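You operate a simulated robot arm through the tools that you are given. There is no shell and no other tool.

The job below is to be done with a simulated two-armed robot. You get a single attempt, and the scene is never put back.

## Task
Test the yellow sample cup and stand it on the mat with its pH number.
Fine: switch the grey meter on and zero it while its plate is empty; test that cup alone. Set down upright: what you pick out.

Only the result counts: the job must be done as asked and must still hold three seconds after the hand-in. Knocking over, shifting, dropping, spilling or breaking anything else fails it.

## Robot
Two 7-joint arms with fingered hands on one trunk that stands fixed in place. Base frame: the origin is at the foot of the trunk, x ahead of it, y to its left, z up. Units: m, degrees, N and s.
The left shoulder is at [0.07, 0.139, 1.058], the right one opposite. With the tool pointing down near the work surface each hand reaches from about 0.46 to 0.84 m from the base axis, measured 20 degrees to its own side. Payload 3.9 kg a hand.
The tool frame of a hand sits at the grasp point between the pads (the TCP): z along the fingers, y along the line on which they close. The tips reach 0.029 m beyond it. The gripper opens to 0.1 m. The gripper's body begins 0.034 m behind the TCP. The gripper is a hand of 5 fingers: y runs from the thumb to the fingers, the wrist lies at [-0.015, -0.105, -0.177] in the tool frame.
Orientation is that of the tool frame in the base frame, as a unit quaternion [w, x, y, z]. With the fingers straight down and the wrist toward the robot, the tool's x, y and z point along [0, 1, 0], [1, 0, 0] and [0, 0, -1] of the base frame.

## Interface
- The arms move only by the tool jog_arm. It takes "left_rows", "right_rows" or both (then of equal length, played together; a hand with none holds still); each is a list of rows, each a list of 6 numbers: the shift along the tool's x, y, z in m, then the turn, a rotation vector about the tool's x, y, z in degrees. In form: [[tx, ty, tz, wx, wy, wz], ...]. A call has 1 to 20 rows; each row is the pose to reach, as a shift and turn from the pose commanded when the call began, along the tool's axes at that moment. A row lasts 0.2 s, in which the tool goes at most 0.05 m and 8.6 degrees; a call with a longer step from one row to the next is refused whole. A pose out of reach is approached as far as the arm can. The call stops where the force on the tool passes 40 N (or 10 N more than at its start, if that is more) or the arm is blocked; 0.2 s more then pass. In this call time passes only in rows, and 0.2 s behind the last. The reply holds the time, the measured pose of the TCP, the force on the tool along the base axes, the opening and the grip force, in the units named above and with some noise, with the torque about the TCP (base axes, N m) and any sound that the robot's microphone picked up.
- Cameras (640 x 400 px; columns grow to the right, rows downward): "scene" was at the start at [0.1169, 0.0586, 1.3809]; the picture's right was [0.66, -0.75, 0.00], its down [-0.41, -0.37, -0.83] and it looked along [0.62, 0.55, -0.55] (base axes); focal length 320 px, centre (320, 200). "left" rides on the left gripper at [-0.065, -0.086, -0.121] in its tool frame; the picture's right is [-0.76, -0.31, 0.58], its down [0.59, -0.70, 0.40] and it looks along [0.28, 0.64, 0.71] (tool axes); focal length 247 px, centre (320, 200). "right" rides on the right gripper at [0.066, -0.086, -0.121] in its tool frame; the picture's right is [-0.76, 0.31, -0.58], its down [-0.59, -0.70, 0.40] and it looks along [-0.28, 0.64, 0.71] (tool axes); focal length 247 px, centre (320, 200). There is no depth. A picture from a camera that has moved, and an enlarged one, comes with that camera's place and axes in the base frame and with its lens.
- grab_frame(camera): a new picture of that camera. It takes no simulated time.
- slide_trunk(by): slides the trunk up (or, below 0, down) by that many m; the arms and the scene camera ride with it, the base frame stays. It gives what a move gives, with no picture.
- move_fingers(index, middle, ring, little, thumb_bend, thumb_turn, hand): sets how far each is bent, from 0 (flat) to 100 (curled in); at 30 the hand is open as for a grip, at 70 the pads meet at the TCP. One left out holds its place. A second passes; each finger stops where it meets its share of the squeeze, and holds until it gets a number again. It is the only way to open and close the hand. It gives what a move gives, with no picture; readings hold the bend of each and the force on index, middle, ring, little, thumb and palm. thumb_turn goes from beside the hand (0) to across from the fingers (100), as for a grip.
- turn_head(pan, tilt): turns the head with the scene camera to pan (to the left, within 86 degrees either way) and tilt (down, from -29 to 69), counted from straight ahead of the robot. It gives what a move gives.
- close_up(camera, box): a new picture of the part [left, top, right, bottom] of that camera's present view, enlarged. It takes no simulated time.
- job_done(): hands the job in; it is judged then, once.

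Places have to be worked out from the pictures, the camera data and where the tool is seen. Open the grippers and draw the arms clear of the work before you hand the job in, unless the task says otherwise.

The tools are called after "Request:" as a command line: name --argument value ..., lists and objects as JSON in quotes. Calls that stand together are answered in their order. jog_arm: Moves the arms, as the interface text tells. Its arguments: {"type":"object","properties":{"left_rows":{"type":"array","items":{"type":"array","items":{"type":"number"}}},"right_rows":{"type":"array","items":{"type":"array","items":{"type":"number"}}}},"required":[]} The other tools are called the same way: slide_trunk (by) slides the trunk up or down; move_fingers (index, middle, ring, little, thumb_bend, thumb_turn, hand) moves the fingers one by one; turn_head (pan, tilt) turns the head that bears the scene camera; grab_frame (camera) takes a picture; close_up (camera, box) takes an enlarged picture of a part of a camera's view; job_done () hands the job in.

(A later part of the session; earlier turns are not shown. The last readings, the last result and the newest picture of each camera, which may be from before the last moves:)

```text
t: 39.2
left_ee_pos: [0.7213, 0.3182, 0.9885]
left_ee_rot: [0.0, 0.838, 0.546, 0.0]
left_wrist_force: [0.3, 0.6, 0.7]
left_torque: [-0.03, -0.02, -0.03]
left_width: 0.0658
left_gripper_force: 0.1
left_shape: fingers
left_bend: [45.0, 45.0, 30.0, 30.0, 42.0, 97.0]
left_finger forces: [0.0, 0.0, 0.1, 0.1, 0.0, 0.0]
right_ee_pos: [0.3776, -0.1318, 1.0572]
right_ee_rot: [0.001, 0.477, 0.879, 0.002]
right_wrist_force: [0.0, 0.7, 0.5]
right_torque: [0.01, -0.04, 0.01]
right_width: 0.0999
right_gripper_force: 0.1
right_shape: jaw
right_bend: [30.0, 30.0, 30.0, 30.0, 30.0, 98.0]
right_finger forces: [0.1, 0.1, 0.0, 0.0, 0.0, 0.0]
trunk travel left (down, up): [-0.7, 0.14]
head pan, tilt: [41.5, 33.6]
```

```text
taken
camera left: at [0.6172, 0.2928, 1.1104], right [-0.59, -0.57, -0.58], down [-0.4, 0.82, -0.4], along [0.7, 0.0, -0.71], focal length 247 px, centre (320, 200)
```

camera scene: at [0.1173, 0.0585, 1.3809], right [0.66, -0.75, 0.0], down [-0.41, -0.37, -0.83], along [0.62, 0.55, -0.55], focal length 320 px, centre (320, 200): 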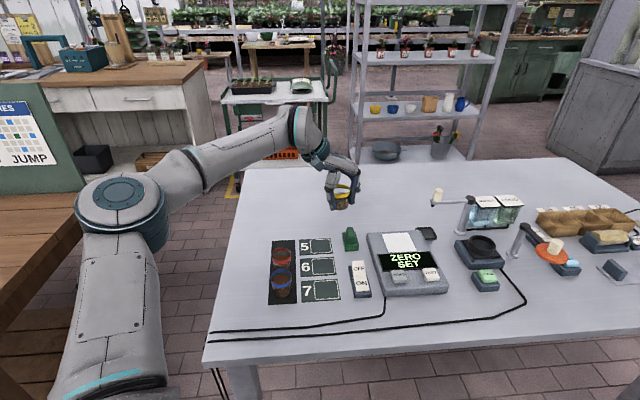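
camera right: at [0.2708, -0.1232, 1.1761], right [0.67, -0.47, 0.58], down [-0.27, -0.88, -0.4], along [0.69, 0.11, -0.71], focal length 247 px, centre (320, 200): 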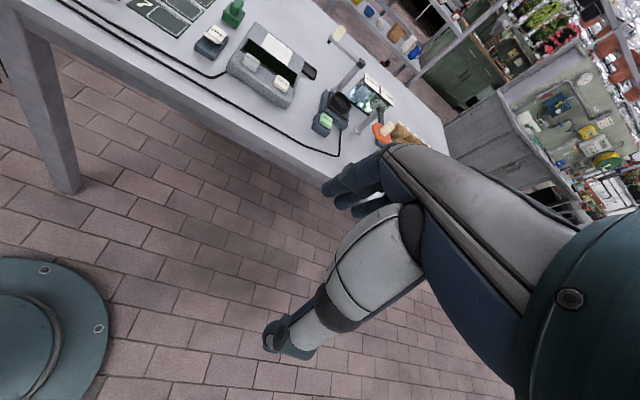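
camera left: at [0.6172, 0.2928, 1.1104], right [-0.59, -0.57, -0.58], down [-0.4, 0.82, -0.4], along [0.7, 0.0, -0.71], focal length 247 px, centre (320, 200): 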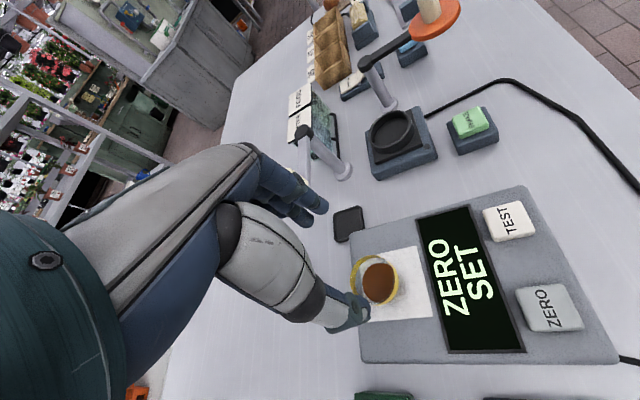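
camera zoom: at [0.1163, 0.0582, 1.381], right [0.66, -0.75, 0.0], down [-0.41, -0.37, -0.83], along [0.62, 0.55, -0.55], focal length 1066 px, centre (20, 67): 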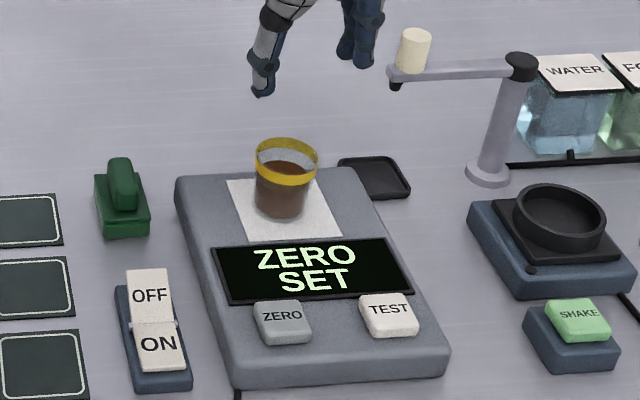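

The cup stands well on the plate. I re-form the index–thumb pinch and move at height to above the TEST button, at about (0.669, 0.210).

Request:
move_fingers --hand "left" --index 70 --middle 100 --ring 100 --little 100 --thumb_bend 70

Request:
jog_arm --left_rows '[[-0.024, 0.0, 0, 0, 0, 0], [-0.048, -0.001, 0, 0, 0, 0], [-0.072, -0.002, 0, 0, 0, 0], [-0.096, -0.003, 0, 0, 0, 0], [-0.12, -0.004, 0.01, 0, 0, 0], [-0.12, -0.004, 0.03, 0, 0, 0]]'

Request:
close_up --camera "scene" --box '[340, 180, 480, 300]'

Request:
grab_frame --camera "left"

```text
t: 40.2
left_ee_pos: [0.7219, 0.3185, 0.9882]
left_ee_rot: [0.0, 0.838, 0.546, 0.0]
left_wrist_force: [0.4, 0.5, 0.5]
left_torque: [-0.01, -0.03, 0.01]
left_width: 0.0018
left_gripper_force: 0.0
left_shape: fingers
left_bend: [70.0, 100.0, 100.0, 100.0, 70.0, 97.0]
left_finger forces: [0.1, 0.0, 0.1, 0.0, 0.0, 0.0]
right_ee_pos: [0.3778, -0.1292, 1.0573]
right_ee_rot: [0.001, 0.477, 0.879, 0.001]
right_wrist_force: [0.2, 2.1, -0.4]
right_torque: [0.03, 0.02, 0.0]
right_width: 0.0998
right_gripper_force: 0.1
right_shape: jaw
right_bend: [30.0, 30.0, 30.0, 30.0, 30.0, 98.0]
right_finger forces: [0.1, 0.1, 0.0, 0.0, 0.0, 0.0]
trunk travel left (down, up): [-0.7, 0.14]
head pan, tilt: [41.5, 33.6]
```

```text
t: 41.6
left_ee_pos: [0.6691, 0.2129, 0.9583]
left_ee_rot: [0.001, 0.838, 0.546, 0.0]
left_wrist_force: [0.5, -0.2, 0.5]
left_torque: [-0.02, -0.01, 0.03]
left_width: 0.0016
left_gripper_force: 0.0
left_shape: fingers
left_bend: [70.0, 100.0, 100.0, 100.0, 70.0, 98.0]
left_finger forces: [0.0, 0.0, 0.0, 0.0, 0.1, 0.0]
right_ee_pos: [0.3791, -0.13, 1.0567]
right_ee_rot: [0.0, 0.475, 0.88, 0.001]
right_wrist_force: [-0.2, -0.2, 0.3]
right_torque: [0.0, 0.02, -0.03]
right_width: 0.0998
right_gripper_force: 0.1
right_shape: jaw
right_bend: [30.0, 30.0, 30.0, 30.0, 30.0, 98.0]
right_finger forces: [0.1, 0.1, 0.0, 0.1, 0.0, 0.0]
trunk travel left (down, up): [-0.7, 0.14]
head pan, tilt: [41.5, 33.6]
```

```text
3.33 times, centred on (410, 240) of scene
camera zoom: at [0.1176, 0.0594, 1.3808], right [0.66, -0.75, 0.0], down [-0.41, -0.37, -0.83], along [0.62, 0.55, -0.55], focal length 1066 px, centre (20, 67)
```

zoom: 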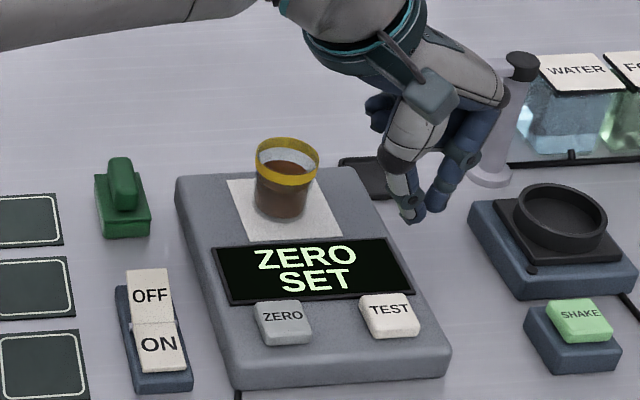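

```text
taken
camera left: at [0.5658, 0.187, 1.0802], right [-0.59, -0.57, -0.58], down [-0.41, 0.82, -0.4], along [0.7, 0.0, -0.71], focal length 247 px, centre (320, 200)
```

left: 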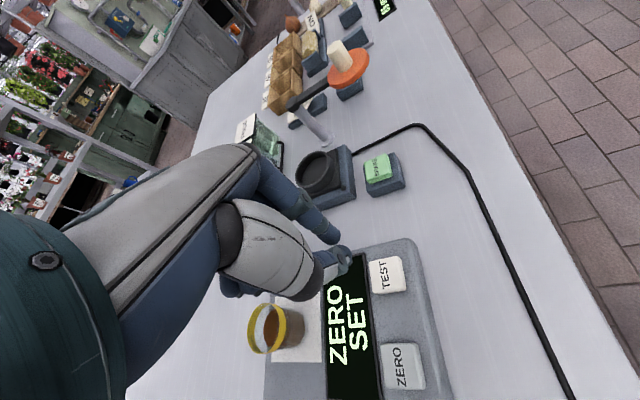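

TEST triangulates to (0.668, 0.209). I correct by 3 mm and lower to just above the button.

Request:
jog_arm --left_rows '[[-0.003, 0, 0.025, 0, 0, 0], [-0.003, 0, 0.05, 0, 0, 0], [-0.003, 0, 0.065, 0, 0, 0], [-0.003, 0, 0.072, 0, 0, 0]]'

Request:
close_up --camera "scene" --box '[360, 200, 480, 300]'

Request:
close_up --camera "left" --box '[220, 140, 420, 340]'

```text
t: 42.6
left_ee_pos: [0.6706, 0.2093, 0.8868]
left_ee_rot: [0.0, 0.838, 0.546, -0.001]
left_wrist_force: [-0.8, -0.4, -0.2]
left_torque: [0.04, 0.0, -0.02]
left_width: 0.0017
left_gripper_force: 0.1
left_shape: fingers
left_bend: [70.0, 100.0, 100.0, 100.0, 70.0, 98.0]
left_finger forces: [0.0, 0.0, 0.1, 0.0, 0.0, 0.0]
right_ee_pos: [0.3788, -0.1305, 1.057]
right_ee_rot: [0.001, 0.477, 0.879, 0.002]
right_wrist_force: [0.4, 0.5, 0.7]
right_torque: [0.0, 0.0, 0.01]
right_width: 0.0998
right_gripper_force: 0.0
right_shape: jaw
right_bend: [30.0, 30.0, 30.0, 30.0, 30.0, 98.0]
right_finger forces: [0.0, 0.1, 0.1, 0.0, 0.0, 0.0]
trunk travel left (down, up): [-0.7, 0.14]
head pan, tilt: [41.5, 33.6]
```

```text
4.00 times, centred on (420, 250) of scene
camera zoom: at [0.1173, 0.0589, 1.3809], right [0.66, -0.75, 0.0], down [-0.41, -0.37, -0.83], along [0.62, 0.55, -0.55], focal length 1280 px, centre (-80, 0)
```

zoom: 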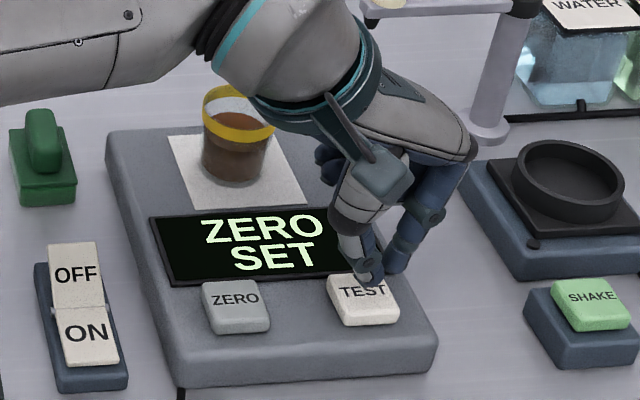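

```text
2.00 times, centred on (320, 240) of left
camera zoom: at [0.5662, 0.1847, 1.0089], right [-0.59, -0.57, -0.58], down [-0.41, 0.82, -0.4], along [0.7, 0.0, -0.71], focal length 494 px, centre (320, 120)
```

zoom: 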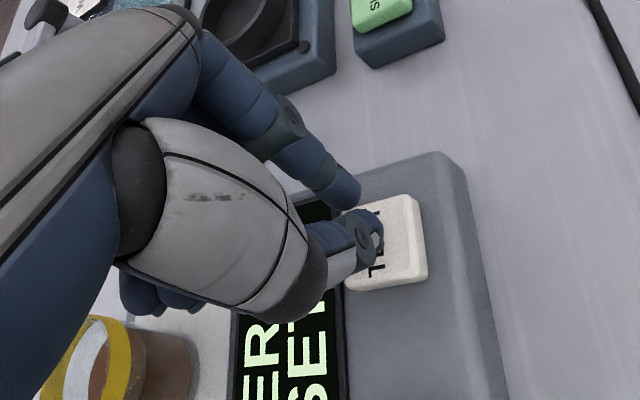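

The tip is above the TEST button, and the curled fingers clear the cup. I press down slowly.

Request:
jog_arm --left_rows '[[0, 0, 0.004, 0, 0, 0], [0, 0, 0.008, 0, 0, 0], [0, 0, 0.012, 0, 0, 0], [0, 0, 0.016, 0, 0, 0], [0, 0, 0.019, 0, 0, 0]]'

Request:
close_up --camera "scene" --box '[360, 200, 480, 300]'

```text
t: 43.8
left_ee_pos: [0.67, 0.2091, 0.8692]
left_ee_rot: [0.0, 0.837, 0.546, 0.001]
left_wrist_force: [-1.2, -0.6, 3.0]
left_torque: [-0.03, 0.09, 0.01]
left_width: 0.0015
left_gripper_force: 1.5
left_shape: fingers
left_bend: [70.0, 100.0, 100.0, 100.0, 70.0, 97.0]
left_finger forces: [0.0, 0.1, 0.1, 0.1, 2.7, 0.1]
right_ee_pos: [0.3775, -0.1307, 1.0557]
right_ee_rot: [0.002, 0.475, 0.88, 0.001]
right_wrist_force: [-0.3, -0.7, 0.0]
right_torque: [0.0, 0.02, 0.03]
right_width: 0.1
right_gripper_force: 0.0
right_shape: jaw
right_bend: [30.0, 30.0, 30.0, 30.0, 30.0, 98.0]
right_finger forces: [0.0, 0.1, 0.1, 0.0, 0.1, 0.0]
trunk travel left (down, up): [-0.7, 0.14]
head pan, tilt: [41.5, 33.6]
heard: click
```

```text
4.00 times, centred on (420, 250) of scene
camera zoom: at [0.1163, 0.0586, 1.381], right [0.66, -0.75, 0.0], down [-0.41, -0.37, -0.83], along [0.62, 0.55, -0.55], focal length 1280 px, centre (-80, 0)
```

zoom: 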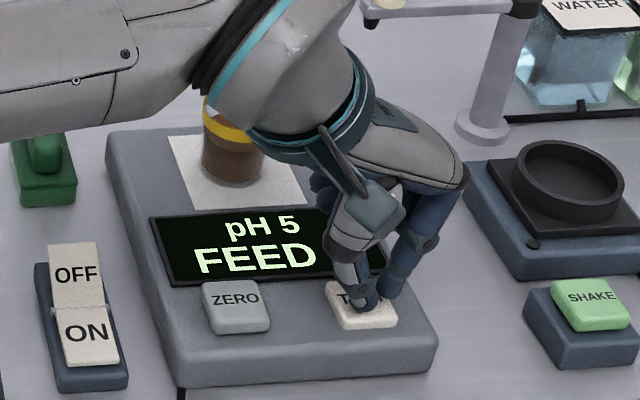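

Click heard; the display shows "pH 5 / FEED…". I lift straight up and read the entire display.

Request:
jog_arm --left_rows '[[0, 0, -0.02, 0, 0, 0], [0, 0, -0.05, 0, 0, 0], [0, 0, -0.085, 0, 0, 0], [0, 0, -0.12, 0, 0, 0]]'

Request:
close_up --camera "scene" --box '[360, 200, 480, 300]'

Request:
grab_frame --camera "left"

```text
t: 44.8
left_ee_pos: [0.6694, 0.2098, 0.9893]
left_ee_rot: [0.0, 0.838, 0.545, -0.001]
left_wrist_force: [-0.7, -0.4, 0.4]
left_torque: [-0.01, 0.0, 0.0]
left_width: 0.0017
left_gripper_force: 0.0
left_shape: fingers
left_bend: [70.0, 100.0, 100.0, 100.0, 70.0, 97.0]
left_finger forces: [0.0, 0.1, 0.0, 0.0, 0.0, 0.0]
right_ee_pos: [0.379, -0.1301, 1.0567]
right_ee_rot: [0.002, 0.477, 0.879, 0.001]
right_wrist_force: [-0.2, -1.1, 0.1]
right_torque: [0.02, -0.01, 0.01]
right_width: 0.0998
right_gripper_force: 0.0
right_shape: jaw
right_bend: [30.0, 30.0, 30.0, 30.0, 30.0, 98.0]
right_finger forces: [0.0, 0.0, 0.1, 0.0, 0.0, 0.0]
trunk travel left (down, up): [-0.7, 0.14]
head pan, tilt: [41.5, 33.6]
```

```text
4.00 times, centred on (420, 250) of scene
camera zoom: at [0.1163, 0.0581, 1.3809], right [0.66, -0.75, 0.0], down [-0.41, -0.37, -0.83], along [0.62, 0.55, -0.55], focal length 1280 px, centre (-80, 0)
```

zoom: 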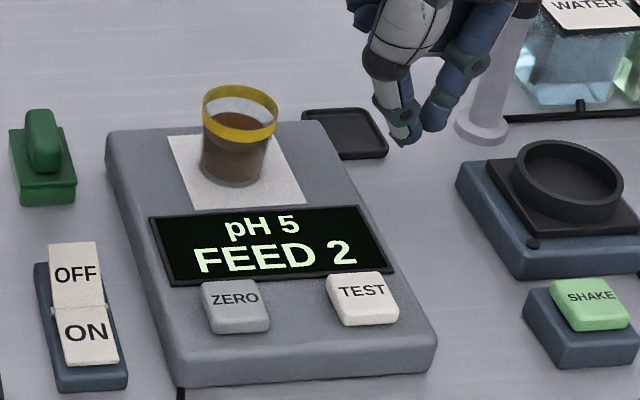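

```text
taken
camera left: at [0.5648, 0.185, 1.1108], right [-0.59, -0.57, -0.58], down [-0.41, 0.82, -0.4], along [0.7, 0.0, -0.71], focal length 247 px, centre (320, 200)
```

left: 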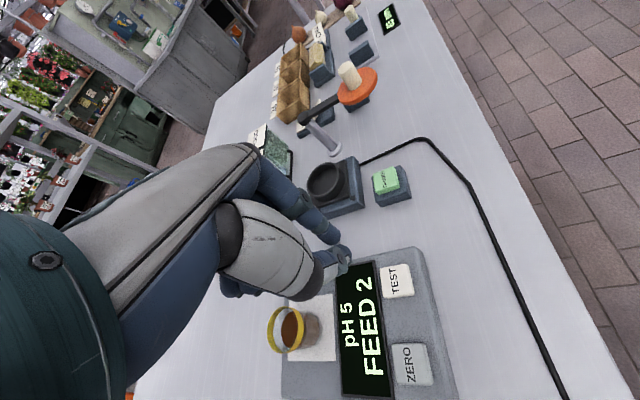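

The reading is "pH 5, FEED 2", so the cup belongs on mat 5. The cup is at (0.721, 0.325) on the plate; I open the hand and move back above it.

Request:
move_fingers --hand "left" --index 42 --middle 42 --ring 30 --little 30 --thumb_bend 38

Request:
jog_arm --left_rows '[[0.0245, 0.0005, 0, 0, 0, 0], [0.049, 0.001, 0, 0, 0, 0], [0.0735, 0.0015, 0, 0, 0, 0], [0.098, 0.002, 0, 0, 0, 0], [0.1226, 0.0023, 0, 0, 0, 0], [0.1226, 0.0023, 0.03, 0, 0, 0]]'

Request:
close_up --camera "scene" --box '[350, 180, 450, 260]'

Request:
close_up --camera "left" --box '[260, 160, 460, 340]'

```text
t: 45.8
left_ee_pos: [0.6706, 0.2104, 0.9889]
left_ee_rot: [0.0, 0.838, 0.546, 0.0]
left_wrist_force: [-0.1, -0.2, 0.4]
left_torque: [-0.03, 0.02, -0.01]
left_width: 0.0745
left_gripper_force: 0.1
left_shape: fingers
left_bend: [42.0, 42.0, 30.0, 30.0, 38.0, 97.0]
left_finger forces: [0.0, 0.0, 0.0, 0.1, 0.0, 0.1]
right_ee_pos: [0.3778, -0.1304, 1.0558]
right_ee_rot: [0.001, 0.476, 0.879, 0.002]
right_wrist_force: [-0.2, -0.6, 0.3]
right_torque: [0.0, -0.05, -0.01]
right_width: 0.1
right_gripper_force: 0.1
right_shape: jaw
right_bend: [30.0, 30.0, 30.0, 30.0, 30.0, 98.0]
right_finger forces: [0.0, 0.0, 0.0, 0.0, 0.1, 0.0]
trunk travel left (down, up): [-0.7, 0.14]
head pan, tilt: [41.5, 33.6]
```

```text
t: 47.2
left_ee_pos: [0.7222, 0.3218, 0.9573]
left_ee_rot: [0.001, 0.838, 0.546, -0.001]
left_wrist_force: [0.5, 0.6, 0.1]
left_torque: [-0.01, -0.04, -0.03]
left_width: 0.0745
left_gripper_force: 0.1
left_shape: fingers
left_bend: [42.0, 42.0, 30.0, 30.0, 38.0, 98.0]
left_finger forces: [0.0, 0.0, 0.1, 0.0, 0.1, 0.1]
right_ee_pos: [0.3781, -0.1297, 1.0565]
right_ee_rot: [0.001, 0.475, 0.88, 0.0]
right_wrist_force: [0.0, 0.3, -0.1]
right_torque: [-0.02, -0.02, 0.0]
right_width: 0.0999
right_gripper_force: 0.0
right_shape: jaw
right_bend: [30.0, 30.0, 30.0, 30.0, 30.0, 98.0]
right_finger forces: [0.0, 0.0, 0.1, 0.0, 0.0, 0.0]
trunk travel left (down, up): [-0.7, 0.14]
head pan, tilt: [41.5, 33.6]
```

```text
5.00 times, centred on (400, 220) of scene
camera zoom: at [0.1176, 0.0594, 1.3808], right [0.66, -0.75, 0.0], down [-0.41, -0.37, -0.83], along [0.62, 0.55, -0.55], focal length 1599 px, centre (-80, 100)
```

zoom: 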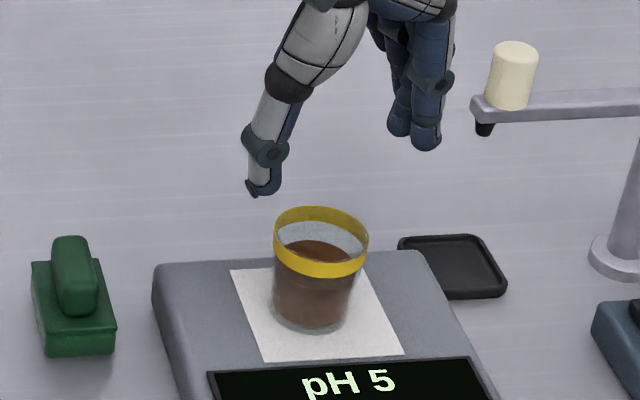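

```text
2.22 times, centred on (360, 250) of left
camera zoom: at [0.618, 0.2959, 1.0796], right [-0.59, -0.57, -0.58], down [-0.41, 0.82, -0.4], along [0.7, 0.0, -0.71], focal length 549 px, centre (231, 89)
```

zoom: 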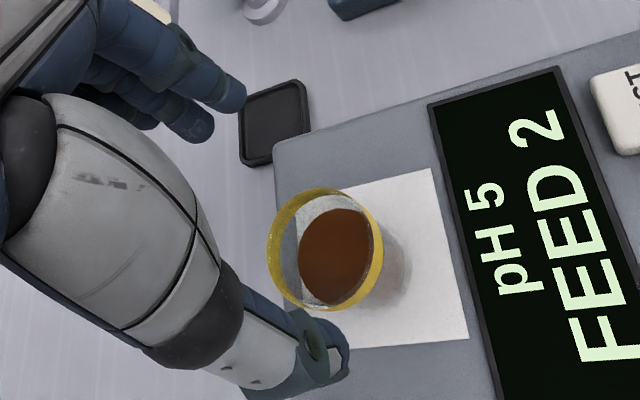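

The hand is positioned over the cup. I open the thumb a bit more for clearance and then descend to the grip height (TCP z ≈ 0.870).

Request:
move_fingers --hand "left" --index 38 --middle 38 --thumb_bend 32

Request:
jog_arm --left_rows '[[0, 0, 0.02, 0, 0, 0], [0, 0, 0.04, 0, 0, 0], [0, 0, 0.058, 0, 0, 0], [0, 0, 0.072, 0, 0, 0], [0, 0, 0.081, 0, 0, 0], [0, 0, 0.087, 0, 0, 0]]'

Request:
close_up --camera "scene" --box '[360, 195, 440, 255]'

Request:
close_up --camera "left" --box '[260, 140, 460, 300]'

```text
t: 48.2
left_ee_pos: [0.7214, 0.3203, 0.9577]
left_ee_rot: [0.0, 0.838, 0.546, 0.0]
left_wrist_force: [0.0, 0.1, 1.0]
left_torque: [0.01, -0.01, -0.04]
left_width: 0.0864
left_gripper_force: 0.1
left_shape: fingers
left_bend: [38.0, 38.0, 30.0, 30.0, 32.0, 98.0]
left_finger forces: [0.1, 0.1, 0.0, 0.0, 0.0, 0.0]
right_ee_pos: [0.379, -0.1298, 1.0558]
right_ee_rot: [0.0, 0.477, 0.879, 0.002]
right_wrist_force: [-0.6, 0.4, 0.3]
right_torque: [0.02, 0.0, 0.01]
right_width: 0.0997
right_gripper_force: 0.2
right_shape: jaw
right_bend: [30.0, 30.0, 30.0, 30.0, 30.0, 98.0]
right_finger forces: [0.1, 0.1, 0.1, 0.0, 0.0, 0.1]
trunk travel left (down, up): [-0.7, 0.14]
head pan, tilt: [41.5, 33.6]
```

```text
t: 49.6
left_ee_pos: [0.7212, 0.3208, 0.8693]
left_ee_rot: [0.0, 0.838, 0.546, 0.0]
left_wrist_force: [-0.1, 0.3, -0.3]
left_torque: [-0.01, -0.02, -0.01]
left_width: 0.0864
left_gripper_force: 0.2
left_shape: fingers
left_bend: [38.0, 38.0, 30.0, 30.0, 32.0, 98.0]
left_finger forces: [0.1, 0.0, 0.1, 0.0, 0.0, 0.1]
right_ee_pos: [0.379, -0.13, 1.0568]
right_ee_rot: [0.001, 0.477, 0.879, 0.001]
right_wrist_force: [0.2, -0.2, 0.5]
right_torque: [0.0, 0.0, 0.0]
right_width: 0.0999
right_gripper_force: 0.1
right_shape: jaw
right_bend: [30.0, 30.0, 30.0, 30.0, 30.0, 98.0]
right_finger forces: [0.0, 0.1, 0.0, 0.0, 0.0, 0.0]
trunk travel left (down, up): [-0.7, 0.14]
head pan, tilt: [41.5, 33.6]
```

```text
6.67 times, centred on (400, 225) of scene
camera zoom: at [0.1171, 0.0588, 1.3809], right [0.66, -0.75, 0.0], down [-0.41, -0.37, -0.83], along [0.62, 0.55, -0.55], focal length 2133 px, centre (-213, 33)
```

zoom: 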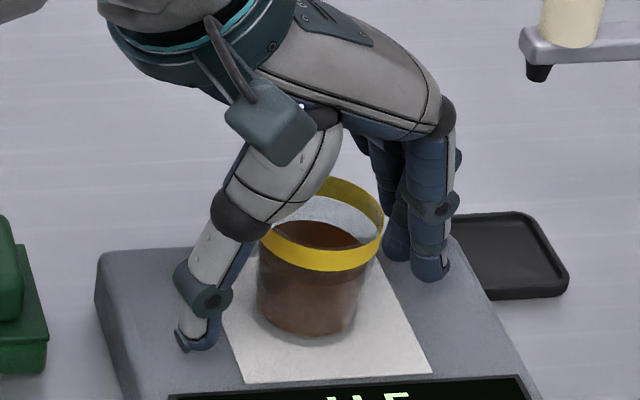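

```text
2.50 times, centred on (360, 220) of left
camera zoom: at [0.6168, 0.2957, 0.9918], right [-0.59, -0.57, -0.58], down [-0.4, 0.82, -0.4], along [0.7, 0.0, -0.71], focal length 617 px, centre (220, 150)
```

zoom: 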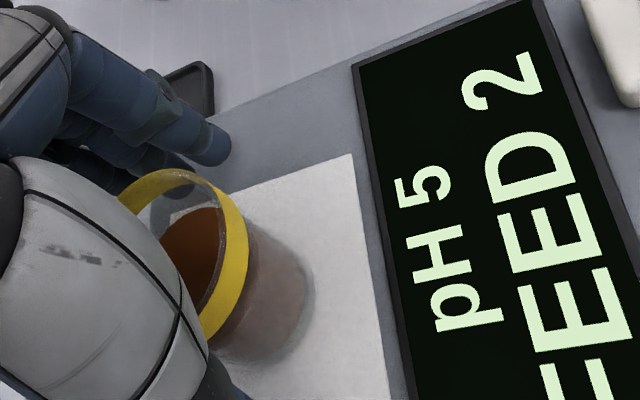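

The cup sits between thumb and fingers as before. I close in two stages with the same settings that held it earlier.

Request:
move_fingers --hand "left" --index 54 --middle 54 --thumb_bend 54

Request:
move_fingers --hand "left" --index 62 --middle 62 --thumb_bend 62

Request:
close_up --camera "scene" --box '[360, 195, 440, 255]'

```text
t: 50.6
left_ee_pos: [0.72, 0.3216, 0.8711]
left_ee_rot: [0.0, 0.838, 0.545, 0.0]
left_wrist_force: [1.0, 0.0, 0.2]
left_torque: [-0.01, -0.01, 0.04]
left_width: 0.0408
left_gripper_force: 0.1
left_shape: fingers
left_bend: [54.0, 54.0, 30.0, 30.0, 54.0, 98.0]
left_finger forces: [0.0, 0.1, 0.0, 0.0, 0.0, 0.0]
right_ee_pos: [0.3784, -0.1304, 1.0562]
right_ee_rot: [0.001, 0.477, 0.879, 0.001]
right_wrist_force: [-0.6, -1.0, -0.3]
right_torque: [0.01, 0.0, 0.02]
right_width: 0.0998
right_gripper_force: 0.1
right_shape: jaw
right_bend: [30.0, 30.0, 30.0, 30.0, 30.0, 98.0]
right_finger forces: [0.1, 0.0, 0.0, 0.0, 0.0, 0.0]
trunk travel left (down, up): [-0.7, 0.14]
head pan, tilt: [41.5, 33.6]
```

```text
t: 51.6
left_ee_pos: [0.7217, 0.3204, 0.8693]
left_ee_rot: [0.001, 0.838, 0.546, 0.0]
left_wrist_force: [1.0, -0.2, 1.4]
left_torque: [-0.01, 0.01, 0.02]
left_width: 0.0327
left_gripper_force: 5.1
left_shape: fingers
left_bend: [60.0, 58.0, 30.0, 30.0, 57.0, 97.0]
left_finger forces: [2.2, 3.3, 0.0, 0.1, 5.0, 0.1]
right_ee_pos: [0.3785, -0.1309, 1.0556]
right_ee_rot: [0.001, 0.476, 0.879, 0.002]
right_wrist_force: [0.9, 0.4, -0.4]
right_torque: [0.01, -0.02, -0.01]
right_width: 0.0999
right_gripper_force: 0.0
right_shape: jaw
right_bend: [30.0, 30.0, 30.0, 30.0, 30.0, 98.0]
right_finger forces: [0.0, 0.0, 0.1, 0.0, 0.0, 0.0]
trunk travel left (down, up): [-0.7, 0.14]
head pan, tilt: [41.5, 33.6]
```

```text
6.67 times, centred on (400, 225) of scene
camera zoom: at [0.1168, 0.0585, 1.3809], right [0.66, -0.75, 0.0], down [-0.41, -0.37, -0.83], along [0.62, 0.55, -0.55], focal length 2133 px, centre (-213, 33)
```

zoom: 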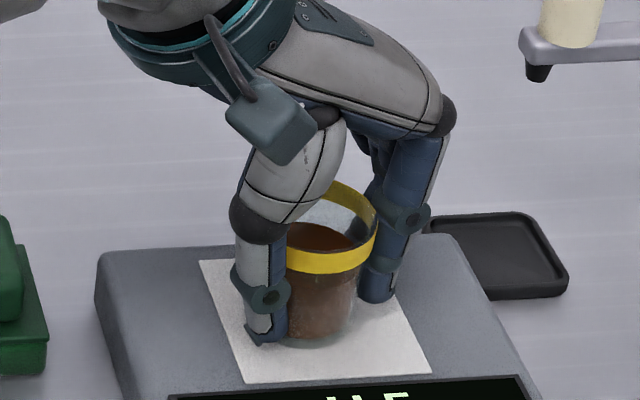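

The grip is the same as before (2.2/3.3/5.0 N). I lift straight up off the plate.

Request:
jog_arm --left_rows '[[0, 0, -0.004, 0, 0, 0], [0, 0, -0.012, 0, 0, 0], [0, 0, -0.026, 0, 0, 0], [0, 0, -0.044, 0, 0, 0], [0, 0, -0.064, 0, 0, 0], [0, 0, -0.084, 0, 0, 0], [0, 0, -0.1, 0, 0, 0], [0, 0, -0.108, 0, 0, 0]]'

Request:
close_up --camera "scene" --box '[350, 170, 450, 260]'

```text
t: 53.4
left_ee_pos: [0.7204, 0.3216, 0.9797]
left_ee_rot: [0.0, 0.838, 0.546, 0.0]
left_wrist_force: [0.1, -0.6, -0.5]
left_torque: [-0.02, 0.01, 0.0]
left_width: 0.0324
left_gripper_force: 5.2
left_shape: fingers
left_bend: [60.0, 58.0, 30.0, 30.0, 57.0, 97.0]
left_finger forces: [1.8, 3.2, 0.1, 0.0, 5.0, 0.0]
right_ee_pos: [0.3778, -0.1303, 1.0558]
right_ee_rot: [0.0, 0.476, 0.879, 0.001]
right_wrist_force: [0.2, 0.2, 0.6]
right_torque: [-0.01, -0.01, 0.0]
right_width: 0.0997
right_gripper_force: 0.0
right_shape: jaw
right_bend: [30.0, 30.0, 30.0, 30.0, 30.0, 98.0]
right_finger forces: [0.0, 0.0, 0.1, 0.0, 0.0, 0.0]
trunk travel left (down, up): [-0.7, 0.14]
head pan, tilt: [41.5, 33.6]
```

```text
4.44 times, centred on (400, 215) of scene
camera zoom: at [0.117, 0.0585, 1.3809], right [0.66, -0.75, 0.0], down [-0.41, -0.37, -0.83], along [0.62, 0.55, -0.55], focal length 1422 px, centre (-36, 133)
```

zoom: 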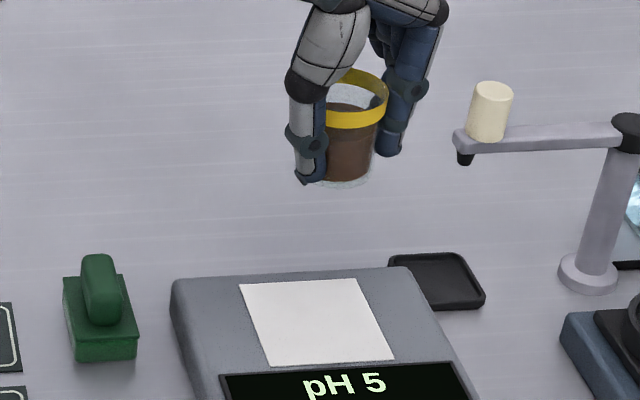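

The cup is securely held at z ≈ 0.98 and the reading stays pH 5. I carry it at this height to above mat 5's box at about (0.605, 0.487).

Request:
jog_arm --left_rows '[[0.005, -0.0085, 0, 0, 0, 0], [0.0145, -0.0245, 0, 0, 0, 0], [0.025, -0.0425, 0, 0, 0, 0], [0.036, -0.0605, 0, 0, 0, 0], [0.0465, -0.0785, 0, 0, 0, 0], [0.057, -0.0965, 0, 0, 0, 0], [0.068, -0.1145, 0, 0, 0, 0], [0.0785, -0.1325, 0, 0, 0, 0], [0.089, -0.1505, 0, 0, 0, 0], [0.097, -0.164, 0, 0, 0, 0], [0.1009, -0.1705, 0, 0, 0, 0]]'

Request:
close_up --camera "scene" --box '[270, 170, 390, 270]'

Request:
grab_frame --camera "left"

```text
t: 55.8
left_ee_pos: [0.606, 0.4804, 0.9798]
left_ee_rot: [0.0, 0.838, 0.546, 0.0]
left_wrist_force: [-0.7, 0.2, -0.2]
left_torque: [0.04, 0.01, 0.02]
left_width: 0.0323
left_gripper_force: 4.5
left_shape: fingers
left_bend: [60.0, 58.0, 30.0, 30.0, 57.0, 97.0]
left_finger forces: [1.8, 3.0, 0.0, 0.0, 4.9, 0.0]
right_ee_pos: [0.378, -0.1309, 1.0563]
right_ee_rot: [0.001, 0.476, 0.879, 0.001]
right_wrist_force: [-0.5, -0.1, -0.3]
right_torque: [0.0, -0.02, 0.03]
right_width: 0.0996
right_gripper_force: 0.1
right_shape: jaw
right_bend: [30.0, 30.0, 30.0, 30.0, 30.0, 98.0]
right_finger forces: [0.0, 0.0, 0.0, 0.0, 0.0, 0.1]
trunk travel left (down, up): [-0.7, 0.14]
head pan, tilt: [41.5, 33.6]
```

```text
4.00 times, centred on (330, 220) of scene
camera zoom: at [0.1169, 0.0588, 1.3809], right [0.66, -0.75, 0.0], down [-0.41, -0.37, -0.83], along [0.62, 0.55, -0.55], focal length 1280 px, centre (280, 120)
```

zoom: 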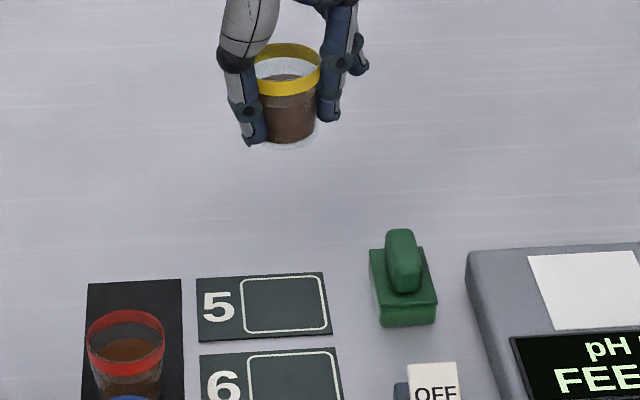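

```text
taken
camera left: at [0.502, 0.4563, 1.1015], right [-0.59, -0.57, -0.58], down [-0.4, 0.82, -0.4], along [0.7, 0.0, -0.71], focal length 247 px, centre (320, 200)
```

left: 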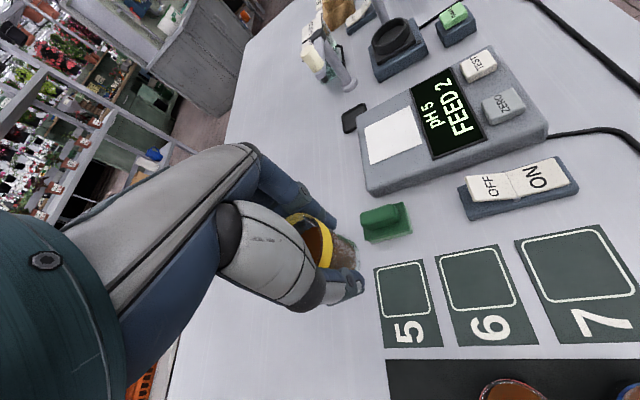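

Mat 5's box centre triangulates to (0.604, 0.487) and the held cup's axis to about (0.603, 0.483). I shift 3 mm and descend to about 1.5 cm above the mat.

Request:
jog_arm --left_rows '[[0.003, 0, 0.01, 0, 0, 0], [0.003, 0, 0.028, 0, 0, 0], [0.003, 0, 0.048, 0, 0, 0], [0.003, 0, 0.068, 0, 0, 0], [0.003, 0, 0.088, 0, 0, 0], [0.003, 0, 0.104, 0, 0, 0], [0.003, 0, 0.114, 0, 0, 0], [0.003, 0, 0.12, 0, 0, 0]]'

Request:
close_up --camera "scene" --box '[280, 205, 370, 265]'

Request:
close_up --camera "left" --box '[240, 140, 440, 300]'

```text
t: 57.6
left_ee_pos: [0.6072, 0.4842, 0.8588]
left_ee_rot: [0.0, 0.838, 0.545, -0.001]
left_wrist_force: [0.2, 0.9, -0.3]
left_torque: [0.02, -0.01, 0.03]
left_width: 0.0323
left_gripper_force: 4.9
left_shape: fingers
left_bend: [60.0, 58.0, 30.0, 30.0, 57.0, 97.0]
left_finger forces: [1.8, 3.1, 0.1, 0.1, 4.8, 0.0]
right_ee_pos: [0.3783, -0.1298, 1.0576]
right_ee_rot: [0.001, 0.476, 0.879, 0.002]
right_wrist_force: [-0.3, 0.4, -0.6]
right_torque: [0.0, 0.0, 0.03]
right_width: 0.0998
right_gripper_force: 0.0
right_shape: jaw
right_bend: [30.0, 30.0, 30.0, 30.0, 30.0, 98.0]
right_finger forces: [0.0, 0.0, 0.0, 0.0, 0.1, 0.1]
trunk travel left (down, up): [-0.7, 0.14]
head pan, tilt: [41.5, 33.6]
```

```text
6.67 times, centred on (325, 235) of scene
camera zoom: at [0.1171, 0.0587, 1.3809], right [0.66, -0.75, 0.0], down [-0.41, -0.37, -0.83], along [0.62, 0.55, -0.55], focal length 2133 px, centre (287, -33)
```

zoom: 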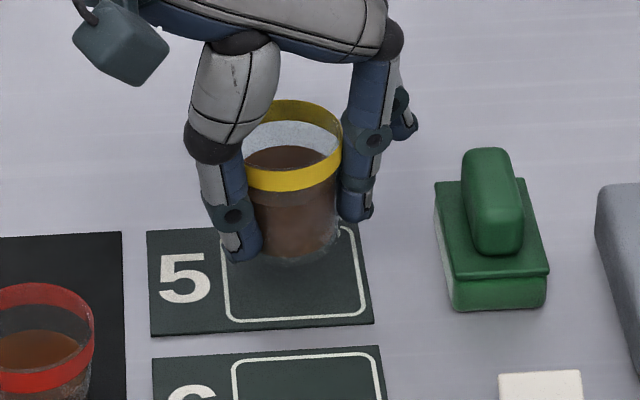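

```text
2.50 times, centred on (340, 220) of left
camera zoom: at [0.5026, 0.4596, 0.9797], right [-0.59, -0.57, -0.58], down [-0.4, 0.82, -0.4], along [0.7, 0.0, -0.71], focal length 617 px, centre (270, 150)
```

zoom: 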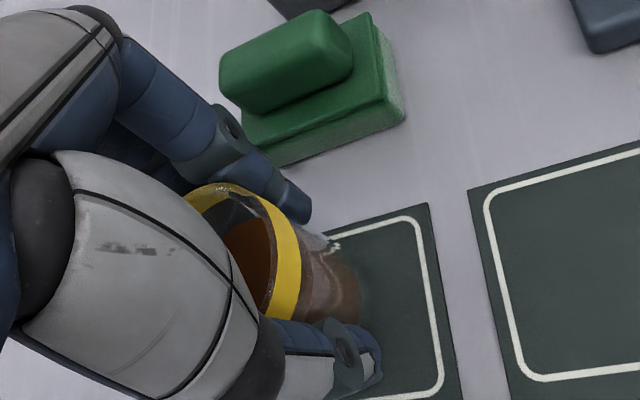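

The cup's base projects onto the centre of the mat-5 box. I lower further in small steps.

Request:
jog_arm --left_rows '[[0, 0, 0.003, 0, 0, 0], [0, 0, 0.006, 0, 0, 0], [0, 0, 0.009, 0, 0, 0], [0, 0, 0.012, 0, 0, 0], [0, 0, 0.014, 0, 0, 0]]'

Request:
close_up --camera "scene" --box '[290, 210, 350, 255]'

```text
t: 58.8
left_ee_pos: [0.6075, 0.4851, 0.8445]
left_ee_rot: [0.0, 0.838, 0.546, 0.0]
left_wrist_force: [-0.3, 0.1, -0.5]
left_torque: [-0.02, -0.02, -0.03]
left_width: 0.0325
left_gripper_force: 4.8
left_shape: fingers
left_bend: [60.0, 58.0, 30.0, 30.0, 57.0, 97.0]
left_finger forces: [1.8, 3.1, 0.0, 0.0, 4.8, 0.0]
right_ee_pos: [0.3787, -0.1307, 1.0571]
right_ee_rot: [0.001, 0.476, 0.879, 0.002]
right_wrist_force: [-0.4, 0.8, 0.7]
right_torque: [-0.01, -0.01, 0.0]
right_width: 0.0998
right_gripper_force: 0.0
right_shape: jaw
right_bend: [30.0, 30.0, 30.0, 30.0, 30.0, 98.0]
right_finger forces: [0.0, 0.1, 0.1, 0.1, 0.1, 0.1]
trunk travel left (down, up): [-0.7, 0.14]
head pan, tilt: [41.5, 33.6]
```

```text
8.89 times, centred on (320, 232) of scene
camera zoom: at [0.1171, 0.0587, 1.3809], right [0.66, -0.75, 0.0], down [-0.41, -0.37, -0.83], along [0.62, 0.55, -0.55], focal length 2843 px, centre (320, -89)
```

zoom: 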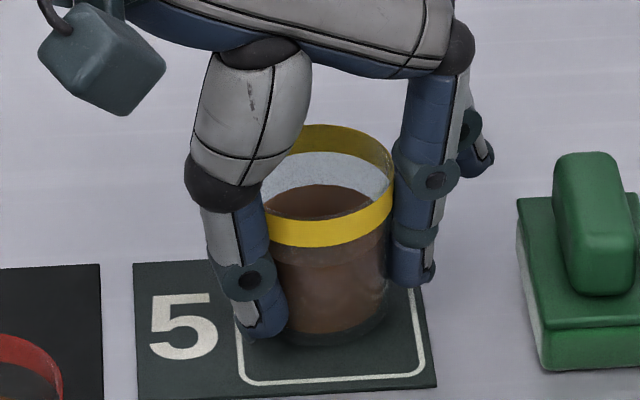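

No contact force yet at TCP z ≈ 0.8445. I continue in 1–1.5 mm steps.

Request:
jog_arm --left_rows '[[0, 0, 0.0012, 0, 0, 0], [0, 0, 0.0024, 0, 0, 0], [0, 0, 0.0034, 0, 0, 0]]'

Request:
close_up --camera "scene" --box '[290, 210, 350, 255]'

```text
t: 59.6
left_ee_pos: [0.6079, 0.4846, 0.8408]
left_ee_rot: [0.001, 0.838, 0.546, 0.001]
left_wrist_force: [0.4, 0.0, 0.1]
left_torque: [0.0, -0.04, 0.01]
left_width: 0.0323
left_gripper_force: 5.0
left_shape: fingers
left_bend: [60.0, 58.0, 30.0, 30.0, 57.0, 97.0]
left_finger forces: [2.1, 3.2, 0.0, 0.1, 4.9, 0.1]
right_ee_pos: [0.3787, -0.1307, 1.0568]
right_ee_rot: [0.0, 0.477, 0.879, 0.001]
right_wrist_force: [0.3, -0.7, 1.4]
right_torque: [-0.02, -0.02, -0.01]
right_width: 0.0999
right_gripper_force: 0.1
right_shape: jaw
right_bend: [30.0, 30.0, 30.0, 30.0, 30.0, 98.0]
right_finger forces: [0.0, 0.0, 0.0, 0.1, 0.0, 0.0]
trunk travel left (down, up): [-0.7, 0.14]
head pan, tilt: [41.5, 33.6]
```

```text
8.89 times, centred on (320, 232) of scene
camera zoom: at [0.1169, 0.0586, 1.3809], right [0.66, -0.75, 0.0], down [-0.41, -0.37, -0.83], along [0.62, 0.55, -0.55], focal length 2843 px, centre (320, -89)
```

zoom: 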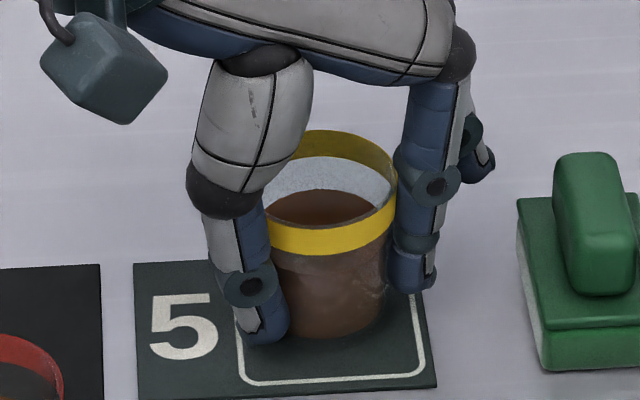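

Perhaps first touch (index force slightly up). I go down 1–2 mm more to confirm seating.

Request:
jog_arm --left_rows '[[0, 0, 0.0008, 0, 0, 0], [0, 0, 0.0016, 0, 0, 0]]'

Request:
close_up --camera "scene" --box '[290, 210, 350, 255]'

```text
t: 60.2
left_ee_pos: [0.6071, 0.4838, 0.8405]
left_ee_rot: [0.0, 0.837, 0.547, 0.001]
left_wrist_force: [-0.7, -0.1, 3.2]
left_torque: [0.06, 0.06, -0.01]
left_width: 0.0321
left_gripper_force: 5.2
left_shape: fingers
left_bend: [60.0, 59.0, 30.0, 30.0, 58.0, 97.0]
left_finger forces: [2.3, 3.3, 0.0, 0.0, 5.1, 0.0]
right_ee_pos: [0.3777, -0.1305, 1.0578]
right_ee_rot: [0.001, 0.476, 0.879, 0.002]
right_wrist_force: [-0.3, 0.3, -0.2]
right_torque: [0.0, -0.01, -0.03]
right_width: 0.1
right_gripper_force: 0.0
right_shape: jaw
right_bend: [30.0, 30.0, 30.0, 30.0, 30.0, 98.0]
right_finger forces: [0.1, 0.0, 0.1, 0.0, 0.0, 0.1]
trunk travel left (down, up): [-0.7, 0.14]
head pan, tilt: [41.5, 33.6]
```

```text
8.89 times, centred on (320, 232) of scene
camera zoom: at [0.1164, 0.0582, 1.381], right [0.66, -0.75, 0.0], down [-0.41, -0.37, -0.83], along [0.62, 0.55, -0.55], focal length 2843 px, centre (320, -89)
```

zoom: 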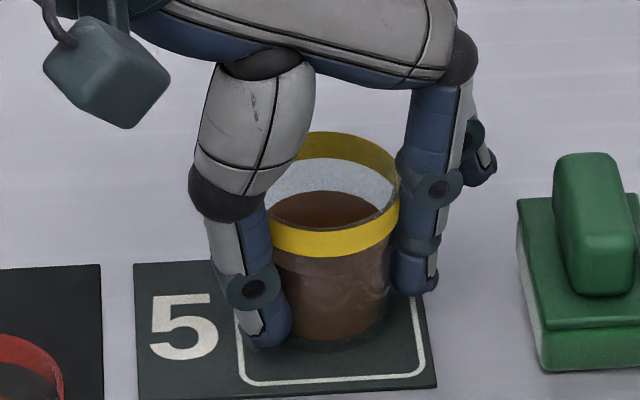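

Contact confirmed (Fz 3.2 N), with the base centred in the box. I open gently in two stages.

Request:
move_fingers --hand "left" --index 54 --middle 54 --thumb_bend 54

Request:
move_fingers --hand "left" --index 45 --middle 45 --thumb_bend 40

Request:
close_up --camera "scene" --box '[280, 205, 370, 265]'

Request:
close_up --camera "left" --box '[240, 140, 440, 300]'

```text
t: 61.2
left_ee_pos: [0.6083, 0.4844, 0.8388]
left_ee_rot: [0.0, 0.839, 0.545, 0.0]
left_wrist_force: [-0.1, -0.6, -0.4]
left_torque: [0.0, -0.02, 0.05]
left_width: 0.0403
left_gripper_force: 0.0
left_shape: fingers
left_bend: [54.0, 54.0, 30.0, 30.0, 54.0, 97.0]
left_finger forces: [0.0, 0.0, 0.0, 0.0, 0.2, 0.1]
right_ee_pos: [0.3787, -0.1302, 1.0552]
right_ee_rot: [0.002, 0.477, 0.879, 0.001]
right_wrist_force: [0.3, 0.5, -0.8]
right_torque: [0.0, 0.04, -0.01]
right_width: 0.0998
right_gripper_force: 0.1
right_shape: jaw
right_bend: [30.0, 30.0, 30.0, 30.0, 30.0, 98.0]
right_finger forces: [0.0, 0.1, 0.0, 0.0, 0.1, 0.1]
trunk travel left (down, up): [-0.7, 0.14]
head pan, tilt: [41.5, 33.6]
```

```text
t: 62.2
left_ee_pos: [0.6081, 0.4845, 0.8396]
left_ee_rot: [0.001, 0.838, 0.546, 0.0]
left_wrist_force: [-1.3, 0.1, 0.2]
left_torque: [0.01, 0.02, 0.03]
left_width: 0.0685
left_gripper_force: 0.1
left_shape: fingers
left_bend: [45.0, 45.0, 30.0, 30.0, 40.0, 97.0]
left_finger forces: [0.0, 0.0, 0.0, 0.0, 0.0, 0.0]
right_ee_pos: [0.3787, -0.1308, 1.057]
right_ee_rot: [0.001, 0.476, 0.879, 0.001]
right_wrist_force: [-0.4, 0.2, 0.5]
right_torque: [-0.01, 0.03, 0.02]
right_width: 0.0998
right_gripper_force: 0.1
right_shape: jaw
right_bend: [30.0, 30.0, 30.0, 30.0, 30.0, 98.0]
right_finger forces: [0.0, 0.0, 0.0, 0.1, 0.1, 0.1]
trunk travel left (down, up): [-0.7, 0.14]
head pan, tilt: [41.5, 33.6]
```

```text
6.67 times, centred on (325, 235) of scene
camera zoom: at [0.1169, 0.0586, 1.3809], right [0.66, -0.75, 0.0], down [-0.41, -0.37, -0.83], along [0.62, 0.55, -0.55], focal length 2133 px, centre (287, -33)
```

zoom: 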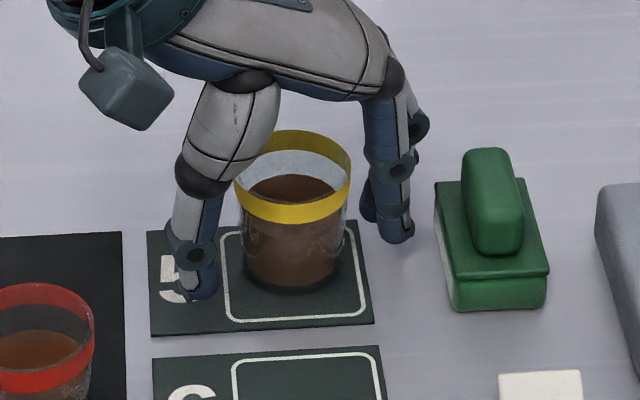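

```text
2.50 times, centred on (340, 220) of left
camera zoom: at [0.5036, 0.4593, 0.9616], right [-0.59, -0.57, -0.58], down [-0.4, 0.82, -0.4], along [0.7, 0.0, -0.71], focal length 617 px, centre (270, 150)
```

zoom: 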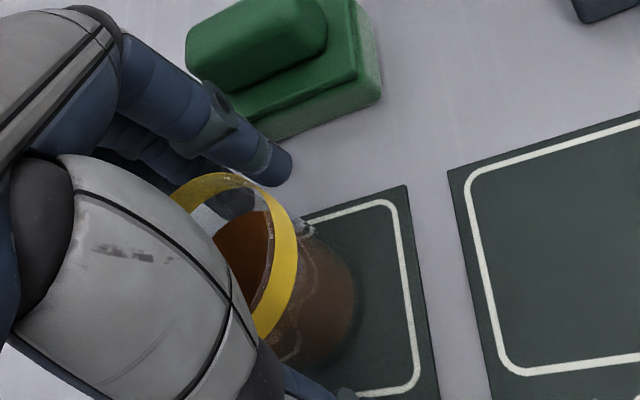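

The cup stands upright inside the mat-5 box and all finger forces are zero. I raise the hand straight up.

Request:
jog_arm --left_rows '[[0, 0, -0.008, 0, 0, 0], [0, 0, -0.022, 0, 0, 0], [0, 0, -0.042, 0, 0, 0], [0, 0, -0.066, 0, 0, 0], [0, 0, -0.092, 0, 0, 0], [0, 0, -0.12, 0, 0, 0], [0, 0, -0.15, 0, 0, 0]]'

Request:
grab_frame --camera "scene"

Request:
grab_frame --camera "left"

```text
t: 63.8
left_ee_pos: [0.6078, 0.4828, 0.9908]
left_ee_rot: [0.0, 0.837, 0.547, 0.0]
left_wrist_force: [0.0, -0.3, 0.3]
left_torque: [0.01, 0.0, -0.04]
left_width: 0.0685
left_gripper_force: 0.0
left_shape: fingers
left_bend: [45.0, 45.0, 30.0, 30.0, 40.0, 98.0]
left_finger forces: [0.0, 0.0, 0.1, 0.0, 0.1, 0.0]
right_ee_pos: [0.3778, -0.1301, 1.0563]
right_ee_rot: [0.0, 0.477, 0.879, 0.001]
right_wrist_force: [-0.3, 0.4, -0.3]
right_torque: [0.05, -0.02, 0.01]
right_width: 0.0997
right_gripper_force: 0.0
right_shape: jaw
right_bend: [30.0, 30.0, 30.0, 30.0, 30.0, 98.0]
right_finger forces: [0.1, 0.0, 0.0, 0.0, 0.1, 0.1]
trunk travel left (down, up): [-0.7, 0.14]
head pan, tilt: [41.5, 33.6]
```

```text
taken
camera scene: at [0.1166, 0.058, 1.3809], right [0.66, -0.75, 0.0], down [-0.41, -0.37, -0.83], along [0.62, 0.55, -0.55], focal length 320 px, centre (320, 200)
```

scene: 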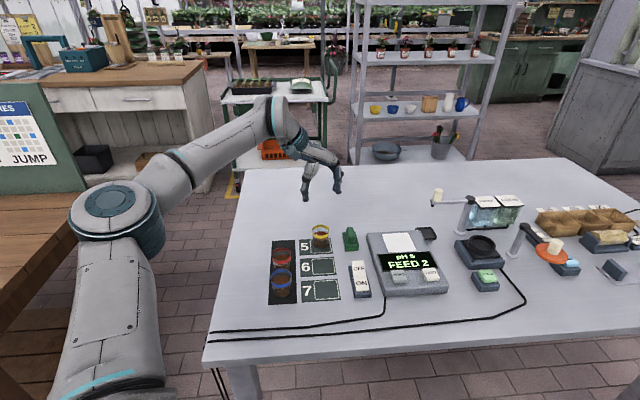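

```text
taken
camera left: at [0.5037, 0.4579, 1.1132], right [-0.59, -0.57, -0.58], down [-0.41, 0.82, -0.4], along [0.7, 0.0, -0.71], focal length 247 px, centre (320, 200)
```

left: 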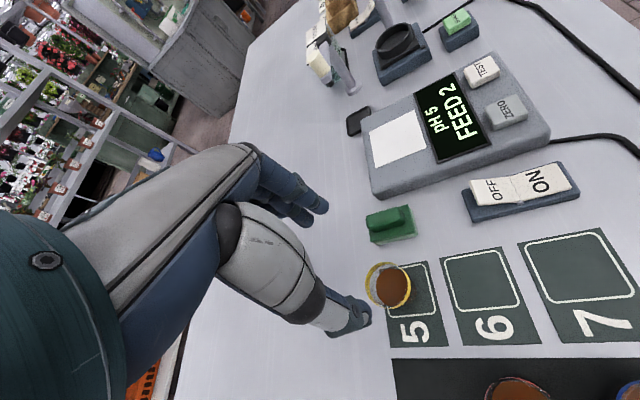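

The cup stands on mat 5. I fully open the hand and draw the arm up and back, clear of the bench.

Request:
move_fingers --hand "left" --index 30 --middle 30 --ring 30 --little 30 --thumb_bend 30

Request:
jog_arm --left_rows '[[0, 0, -0.03, 0, 0, 0], [0, 0, -0.06, 0, 0, 0], [-0.002, -0.03, -0.08, 0, 0, 0], [-0.004, -0.06, -0.09, 0, 0, 0], [-0.006, -0.09, -0.09, 0, 0, 0], [-0.008, -0.12, -0.09, 0, 0, 0]]'

```text
t: 64.8
left_ee_pos: [0.608, 0.4834, 0.9908]
left_ee_rot: [0.0, 0.838, 0.546, 0.0]
left_wrist_force: [-0.3, 0.4, -0.1]
left_torque: [0.0, -0.02, -0.03]
left_width: 0.0986
left_gripper_force: 0.1
left_shape: fingers
left_bend: [30.0, 30.0, 30.0, 30.0, 30.0, 98.0]
left_finger forces: [0.0, 0.0, 0.0, 0.0, 0.1, 0.0]
right_ee_pos: [0.3778, -0.1302, 1.056]
right_ee_rot: [0.002, 0.477, 0.879, 0.002]
right_wrist_force: [0.2, -0.1, -0.5]
right_torque: [0.04, 0.05, 0.02]
right_width: 0.1
right_gripper_force: 0.0
right_shape: jaw
right_bend: [30.0, 30.0, 30.0, 30.0, 30.0, 98.0]
right_finger forces: [0.0, 0.0, 0.0, 0.0, 0.1, 0.1]
trunk travel left (down, up): [-0.7, 0.14]
head pan, tilt: [41.5, 33.6]
```

```text
t: 66.2
left_ee_pos: [0.4924, 0.5242, 1.0814]
left_ee_rot: [0.001, 0.838, 0.545, 0.0]
left_wrist_force: [0.0, -0.7, -0.9]
left_torque: [0.0, -0.02, -0.01]
left_width: 0.0985
left_gripper_force: 0.1
left_shape: fingers
left_bend: [30.0, 30.0, 30.0, 30.0, 30.0, 98.0]
left_finger forces: [0.0, 0.0, 0.0, 0.1, 0.0, 0.0]
right_ee_pos: [0.3779, -0.1296, 1.0574]
right_ee_rot: [0.002, 0.476, 0.879, 0.001]
right_wrist_force: [0.5, 0.4, -0.1]
right_torque: [-0.05, 0.03, -0.03]
right_width: 0.1
right_gripper_force: 0.1
right_shape: jaw
right_bend: [30.0, 30.0, 30.0, 30.0, 30.0, 98.0]
right_finger forces: [0.1, 0.0, 0.1, 0.0, 0.0, 0.1]
trunk travel left (down, up): [-0.7, 0.14]
head pan, tilt: [41.5, 33.6]
```

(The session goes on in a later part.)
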